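You operate a simulated robot arm through the tools that you are given. There is no shell and no other tool. Be economical: measure what you need, move in short steps, check, and stop when the job is done.

The job below is to be done with a simulated robot arm. You get a single attempt, and the scene is never put back.

JOB
Put the blue cup on the brass plate.
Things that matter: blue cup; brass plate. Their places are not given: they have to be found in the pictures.

The check looks at the end state, three seconds after you hand in, the way a careful person would. Anything else that was tipped, shoved, dropped, spilled or broken makes it a failure.

ROBOT AND FRAMES
A 6-joint arm with a two-finger parallel gripper, fixed in place. Base frame: the origin is at the foot of the arm, x ahead of it, y to its left, z up; the work surface is at about z = 0. Units: mm, degrees, N and s.
With the tool pointing down near the work surface it reaches from about 160 to 420 mm from the base axis. Its first joint turns from -66.0 to 66.0 degrees. Payload 1.57 kg.
The TCP is the grasp point between the finger pads, 30 mm short of the fingertips. In the tool frame z runs along the fingers and y along their closing line. Largest opening 80 mm; finger width 17, thickness 12; the body of the gripper, 40 by 82 mm, starts 80 mm behind the TCP.
Orientation is that of the tool frame in the base frame, as [roll, pitch, yaw] about the fixed x, y, z axes, in that order (R = Rz(yaw) Ry(pitch) Rx(roll)). With the fingers straight down and closing along the base's y, the tool's x points along the base's -x, its y along +y and its z along -z.

CONTROLS
- The arm moves only by the tool send_rows. Its argument "commands" is a list of rows, each a list of 5 numbers: the closure in counts, from 0 (fully open) to 255 (shut), then the shift along the tool's x, y, z in mm, then the turn about the tool's z in degrees. In form: [[hand, tx, ty, tz, twist], ...]. A call has 1 to 10 rows; each row is the pose to reach, as a shift and turn from the pose commanded when the call began, along the tool's axes at that moment. Each row takes 0.2 s and may step no farther than 50 mm and 8.6 degrees from the row before; otherwise, or with a gripper value out of range, the whole call is refused. A pose out of reach is approached as far as the arm can. The call stops where the force on the tool passes 40 N (or 10 N more than at its start, if that is more) or the arm is blocked; 0.2 s more then pass. Each finger travels about 153 mm/s and halts on what it meets, pressing with about 42 N; the grip force reading is that of the motor and also rises with nothing between the fingers. The clock runs only during rows and for 0.2 s after the last one: add rows that repeat a pose to give the fingers time. It gives the time, the measured TCP pose, the force on the tool (base axes), the opening and the grip force at its end, in the units of the frame above (readings bear some noise).
- Cameras (640 x 400 px; columns grow to the right, rows downward): "scene" is fixed at [69.2, -344.5, 422.3]; the picture's right is [0.61, -0.79, 0.00], its down [-0.47, -0.36, -0.81] and it looks along [0.64, 0.49, -0.59] (base axes); focal length 307 px, centre (320, 200). "wrist" rides on the gripper at [72, -7, -122] in the tool frame; the picture's right is [0.09, 1.00, 0.00], its down [-0.84, 0.08, -0.54] and it looks along [-0.54, 0.05, 0.84] (tool axes); focal length 238 px, centre (320, 200).
- grab_frame(camera): a new picture of that camera. The clock stands still meanwhile.
- locate(camera, pixels): for up to 12 pixels [column, row] of the newest picture of that camera ("zoom" is the newest enlarged one), the place [x, y, z] in the base frame of the surface seen there, good to about 2 mm. The clock stands still meanwhile.
- close_up(camera, box): a new picture of the part [left, top, right, bottom] of that camera's present view, enlarged. The clock stands still meanwhile.
- close_job(): hands the job in; it is judged then, once.

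Keep the steps short. Do not move on a guess: measure, check each grasp and each placing, and mend mistakes. In all there are 60 turns and 22 pictures (those below and enlarged ones count). Leave the gripper open and the arm clear of the work at the hand-in unless told otherwise, and finish with a single line.

The tools are called as name(argument=value, ...) on one line, values as JSON. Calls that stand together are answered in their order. send_rows: Moves the arm, as the interface text tells. Its arguments: {"type":"object","properties":{"commands":{"type":"array"}},"required":["commands"]} The other tools are called the same way: grab_frame (camera) takes a picture; locate (camera, pixels) gives the place of the surface under pixels of a picture; close_up (camera, box) takes an enlarged picture of a part of a camera's view; close_job () hands the job in.

At the start:

```text
clock: 0.0
tool_pos: [166.1, -158.2, 246.8]
tcp_rot: [179.8, 0.1, 179.9]
force: [-0.1, 0.4, -0.4]
width: 79.9
grip_force: 0.1
```

scene: 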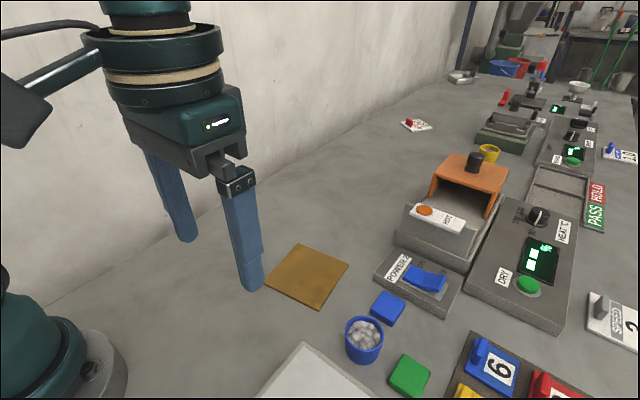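
wrist: 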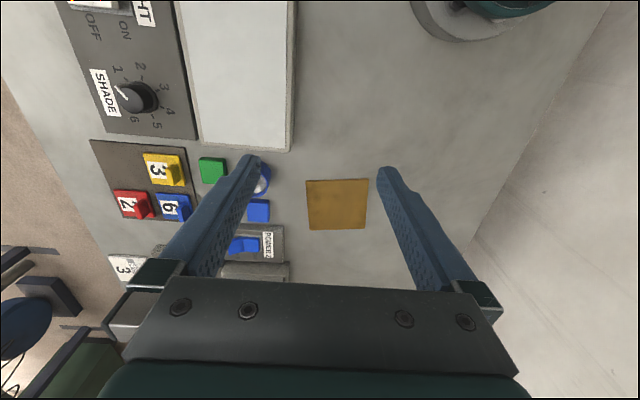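

The blue cup, filled with whitish bits, is at scene pixel (364,340). The brass plate is around (307,276). I'll enlarge that area to measure both.

close_up(camera="scene", box=[250, 230, 442, 400])

locate(camera="scene", pixels=[[299, 245], [348, 264], [318, 309], [266, 289], [307, 277], [364, 334], [347, 324], [382, 328], [364, 350], [364, 362], [388, 303], [409, 368]])

```text
2.35 times, centred on (346, 315) of scene
```

zoom: 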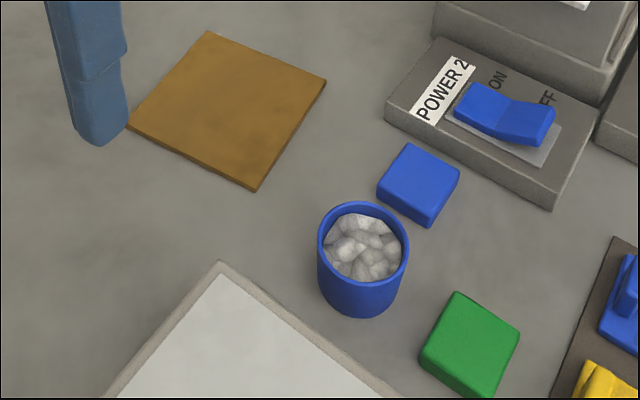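

```text
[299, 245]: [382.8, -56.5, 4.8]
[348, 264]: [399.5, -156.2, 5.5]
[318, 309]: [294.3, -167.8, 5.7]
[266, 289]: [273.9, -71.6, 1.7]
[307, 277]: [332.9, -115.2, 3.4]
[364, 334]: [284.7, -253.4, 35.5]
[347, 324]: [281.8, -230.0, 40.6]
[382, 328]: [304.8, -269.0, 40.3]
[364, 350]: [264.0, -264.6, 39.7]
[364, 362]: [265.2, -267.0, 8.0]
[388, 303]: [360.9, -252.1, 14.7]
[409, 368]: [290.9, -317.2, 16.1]
```

The cup is open and full, so it has to stay upright. I'll measure its rim and base and its neighbours (blue block, green block, white tray) on the zoom picture.

locate(camera="zoom", pixels=[[320, 240], [406, 242], [363, 204], [362, 282], [362, 312], [322, 280], [400, 285], [378, 190], [428, 224], [457, 293], [421, 352], [300, 320]])

```text
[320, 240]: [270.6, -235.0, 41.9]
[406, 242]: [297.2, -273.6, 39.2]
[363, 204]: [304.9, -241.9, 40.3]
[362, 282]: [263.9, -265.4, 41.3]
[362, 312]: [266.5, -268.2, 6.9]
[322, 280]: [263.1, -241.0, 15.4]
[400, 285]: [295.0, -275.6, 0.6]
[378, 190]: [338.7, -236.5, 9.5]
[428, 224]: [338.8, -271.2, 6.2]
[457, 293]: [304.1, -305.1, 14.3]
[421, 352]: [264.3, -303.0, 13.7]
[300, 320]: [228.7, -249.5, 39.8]
```

The cup centre is about (284,-254), roughly 47 mm across and 41 mm tall. The green block's edge is at y≈-303, so I'll use a partly closed hand of about 60 mm. I'll move above the cup while still high and check there.

send_rows(commands=[[62, -30, -24, 0, 0], [62, -60, -48, 0, 0], [62, -90, -72, 0, 0], [62, -118, -96, 0, 0], [62, -118, -96, 40, 0], [62, -118, -96, 80, 0], [62, -118, -96, 110, 0], [62, -118, -96, 110, 0]])

grab_frame(camera="wrist")

grab_frame(camera="scene")

```text
clock: 1.8
tool_pos: [284.7, -254.7, 135.4]
tcp_rot: [-180.0, 0.2, 180.0]
force: [0.0, 0.2, -0.3]
width: 60.6
grip_force: 0.0
out of reach, approached as far as the arm can: row 3, 4, 5
```

```text
18 pictures are left
```

wrist: 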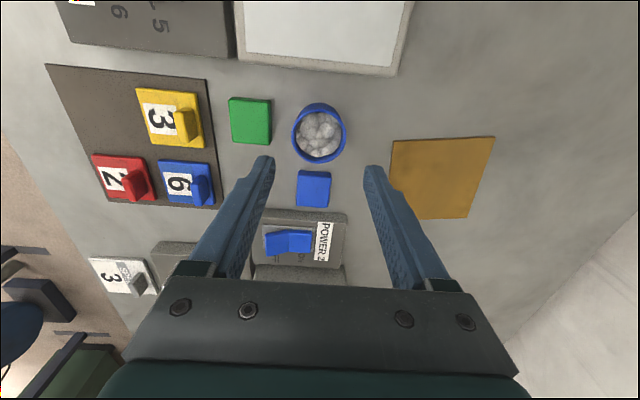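

```text
17 pictures are left
```

scene: 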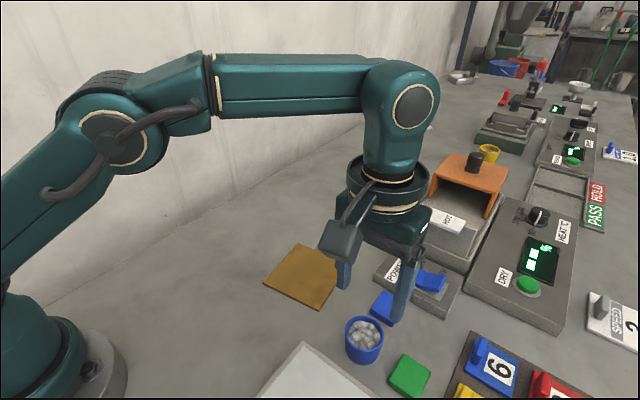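

The wrist picture shows the cup rim at about (319,132). I'll re-measure the cup, green block, tray edge and plate corners from this view.

locate(camera="wrist", pixels=[[293, 130], [346, 130], [319, 105], [319, 160], [268, 100], [268, 140], [395, 75], [315, 172], [393, 141], [494, 138], [468, 217], [395, 218]])

```text
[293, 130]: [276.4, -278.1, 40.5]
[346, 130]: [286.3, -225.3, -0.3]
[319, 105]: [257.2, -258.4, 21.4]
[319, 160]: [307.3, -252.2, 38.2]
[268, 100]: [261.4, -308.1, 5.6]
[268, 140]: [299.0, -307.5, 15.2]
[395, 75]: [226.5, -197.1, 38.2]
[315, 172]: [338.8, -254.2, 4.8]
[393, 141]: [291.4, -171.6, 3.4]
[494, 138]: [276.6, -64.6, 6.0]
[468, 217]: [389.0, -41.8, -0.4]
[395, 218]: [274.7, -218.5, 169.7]
```

The cup centre is confirmed at about (284,-254), and the fingers clear the green block and tray. I'll go straight down to TCP z≈37 (tips at about 7) without closing.

send_rows(commands=[[62, 0, 0.5, 25, 0], [62, 0, 0.5, 50, 0], [62, 0, 0.5, 70, 0], [62, 0, 0.5, 86, 0], [62, 0, 0.5, 98, 0], [62, 0, 0.5, 98, 0]])

close_up(camera="scene", box=[250, 230, 442, 400])

```text
clock: 3.2
tool_pos: [283.2, -254.9, 39.0]
tcp_rot: [179.8, 0.1, 179.9]
force: [-0.3, 1.7, 0.0]
width: 60.6
grip_force: 0.0
```

```text
2.35 times, centred on (346, 315) of scene
```

zoom: 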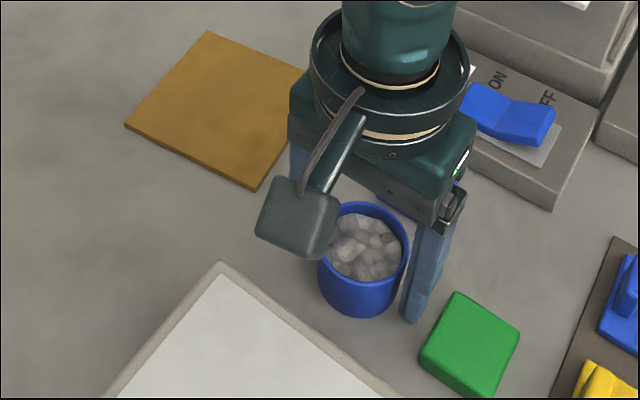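

The fingers straddle the cup without touching anything. Now I'll close gradually.

send_rows(commands=[[75, 0, 0, 0, 0], [88, 0, 0, 0, 0], [98, 0, 0, 0, 0], [106, 0, 0, 0, 0], [114, 0, 0, 0, 0], [122, 0, 0, 0, 0], [122, 0, 0, 0, 0]])

```text
clock: 4.8
tool_pos: [283.1, -254.7, 38.5]
tcp_rot: [-180.0, 0.1, 179.8]
force: [0.0, -0.4, 0.8]
width: 43.3
grip_force: 42.3
```

The fingers stopped at 43.3 mm with 42 N, so the cup is held. I'll lift it slowly and check.

send_rows(commands=[[140, 0, 0, 0, 0], [140, 0, 0, -3, 0], [140, 0, 0, -8, 0], [140, 0, 0, -15, 0], [140, 0, 0, -23, 0], [140, 0, 0, -31, 0], [140, 0, 0, -38, 0], [140, 0, 0, -43, 0], [140, 0, 0, -45, 0], [140, 0, 0, -45, 0]])

close_up(camera="scene", box=[250, 230, 442, 400])

```text
clock: 7.0
tool_pos: [283.7, -254.2, 83.5]
tcp_rot: [180.0, 0.1, 179.9]
force: [-0.4, 0.4, 0.4]
width: 43.4
grip_force: 42.0
```

```text
2.35 times, centred on (346, 315) of scene
```

zoom: 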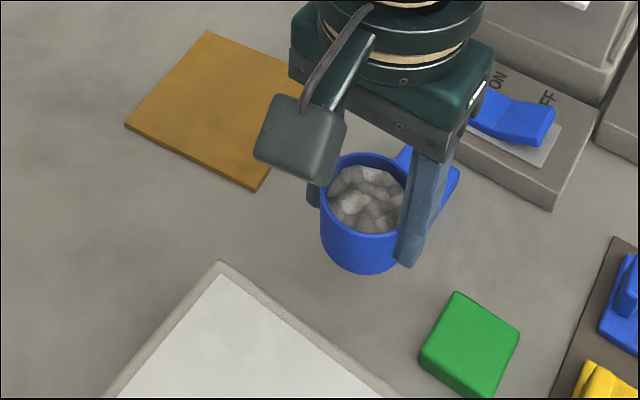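

The cup is held upright with its contents in place. I'll carry it smoothly to above the plate centre, about (336,-113).

send_rows(commands=[[140, -1.5, 4, 0, 0], [140, -5.3, 14, 0, 0], [140, -11, 29, 0, 0], [140, -18, 49, 0, 0], [140, -26, 70, 0, 0], [140, -34, 92, 0, 0], [140, -41, 111, 0, 0], [140, -47, 127, 0, 0], [140, -51, 137, 0, 0], [140, -52.5, 141, 0, 0]])

grab_frame(camera="scene")

grab_frame(camera="wrist")

```text
clock: 9.2
tool_pos: [336.5, -111.1, 85.0]
tcp_rot: [179.9, 0.1, 179.8]
force: [0.0, 0.2, 0.3]
width: 43.2
grip_force: 41.9
```

```text
14 pictures are left
```

scene: 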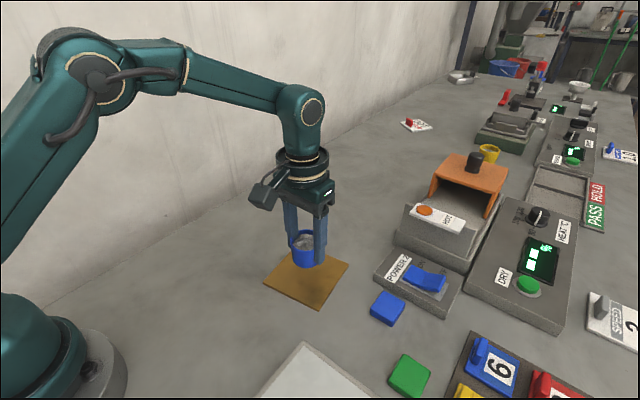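

```text
13 pictures are left
```

wrist: 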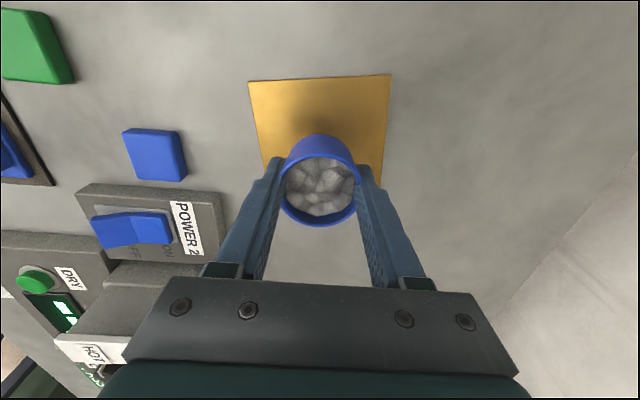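

The cup hangs over the plate centre. It was gripped with TCP z≈38.5 while standing on the table and the plate is about 4 mm thick, so contact should come near z≈43. I'll lower it slowly to just above that.

send_rows(commands=[[140, 0, 0, 3, 0], [140, 0, 0, 9, 0], [140, 0, 0, 17, 0], [140, 0, 0, 25, 0], [140, 0, 0, 32, 0], [140, 0, 0, 36, 0], [140, 0, 0, 38, 0], [140, 0, 0, 38, 0]])

```text
clock: 11.0
tool_pos: [336.5, -112.1, 45.7]
tcp_rot: [179.9, 0.1, 179.9]
force: [0.6, 0.1, -1.3]
width: 43.2
grip_force: 42.4
```

No contact yet. I'll look closely at the gap between the cup and the plate while lowering by 1 mm.

send_rows(commands=[[140, 0, 0, 0.7, 0], [140, 0, 0, 1.4, 0], [140, 0, 0, 1.4, 0]])

close_up(camera="scene", box=[250, 220, 362, 320])

```text
clock: 11.8
tool_pos: [337.3, -112.7, 44.4]
tcp_rot: [180.0, 0.2, 179.9]
force: [-3.8, 1.2, 16.9]
width: 43.0
grip_force: 42.1
```

```text
4.00 times, centred on (306, 270) of scene
```

zoom: 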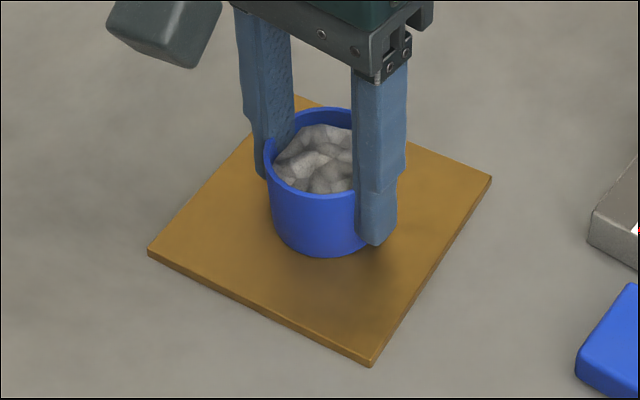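

An upward force of 17 N shows the cup is resting on the plate. I'll open slowly without moving.

send_rows(commands=[[118, 0, 0, 0, 0], [112, 0, 0, 0, 0], [104, 0, 0, 0, 0], [94, 0, 0, 0, 0], [80, 0, 0, 0, 0], [62, 0, 0, 0, 0], [62, 0, 0, 0, 0]])

close_up(camera="scene", box=[250, 220, 362, 320])

```text
clock: 13.4
tool_pos: [337.5, -111.9, 45.3]
tcp_rot: [179.9, 0.0, 179.9]
force: [0.3, 0.9, -0.5]
width: 60.4
grip_force: 0.0
```

```text
4.00 times, centred on (306, 270) of scene
```

zoom: 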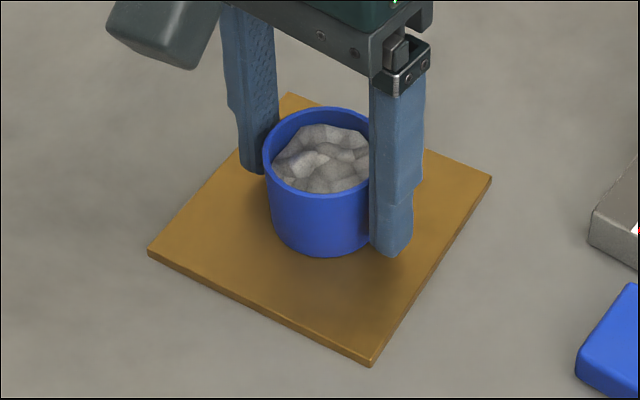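

The cup stands upright and both fingers are free of it. I'll raise straight up, then open fully.

send_rows(commands=[[62, 0, 0, -5, 0], [62, 0, 0, -15, 0], [62, 0, 0, -30, 0], [62, 0, 0, -50, 0], [62, 0, 0, -75, 0], [30, 0, 0, -100, 0], [0, 0, 0, -125, 0], [0, 0, 0, -140, 0], [0, 0, 0, -140, 0]])

grab_frame(camera="scene")

close_up(camera="scene", box=[250, 220, 362, 320])

```text
clock: 15.4
tool_pos: [335.9, -113.2, 184.7]
tcp_rot: [179.9, 0.1, 179.9]
force: [0.1, -0.7, -0.8]
width: 79.9
grip_force: 0.0
```

```text
10 pictures are left
```

scene: 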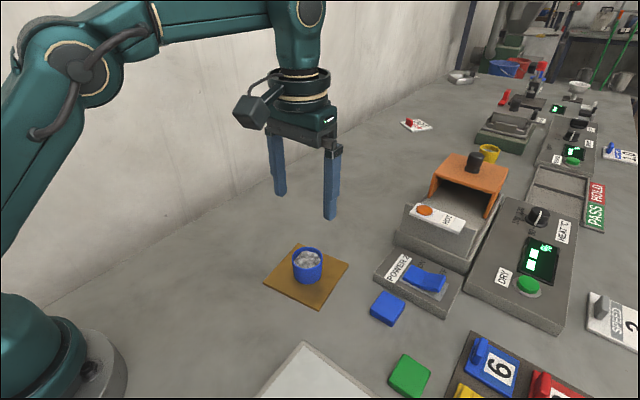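

```text
4.00 times, centred on (306, 270) of scene
```

zoom: 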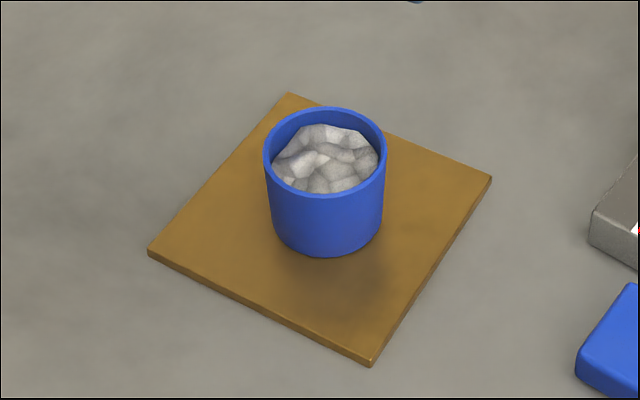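

The cup stands upright on the plate near its centre with its contents in place. Nothing else has moved, the gripper is open and the arm is clear, so I'm handing in.

close_job()

```text
The job is handed in.
```

The blue cup is standing upright near the centre of the brass plate, with nothing spilled and nothing else disturbed.
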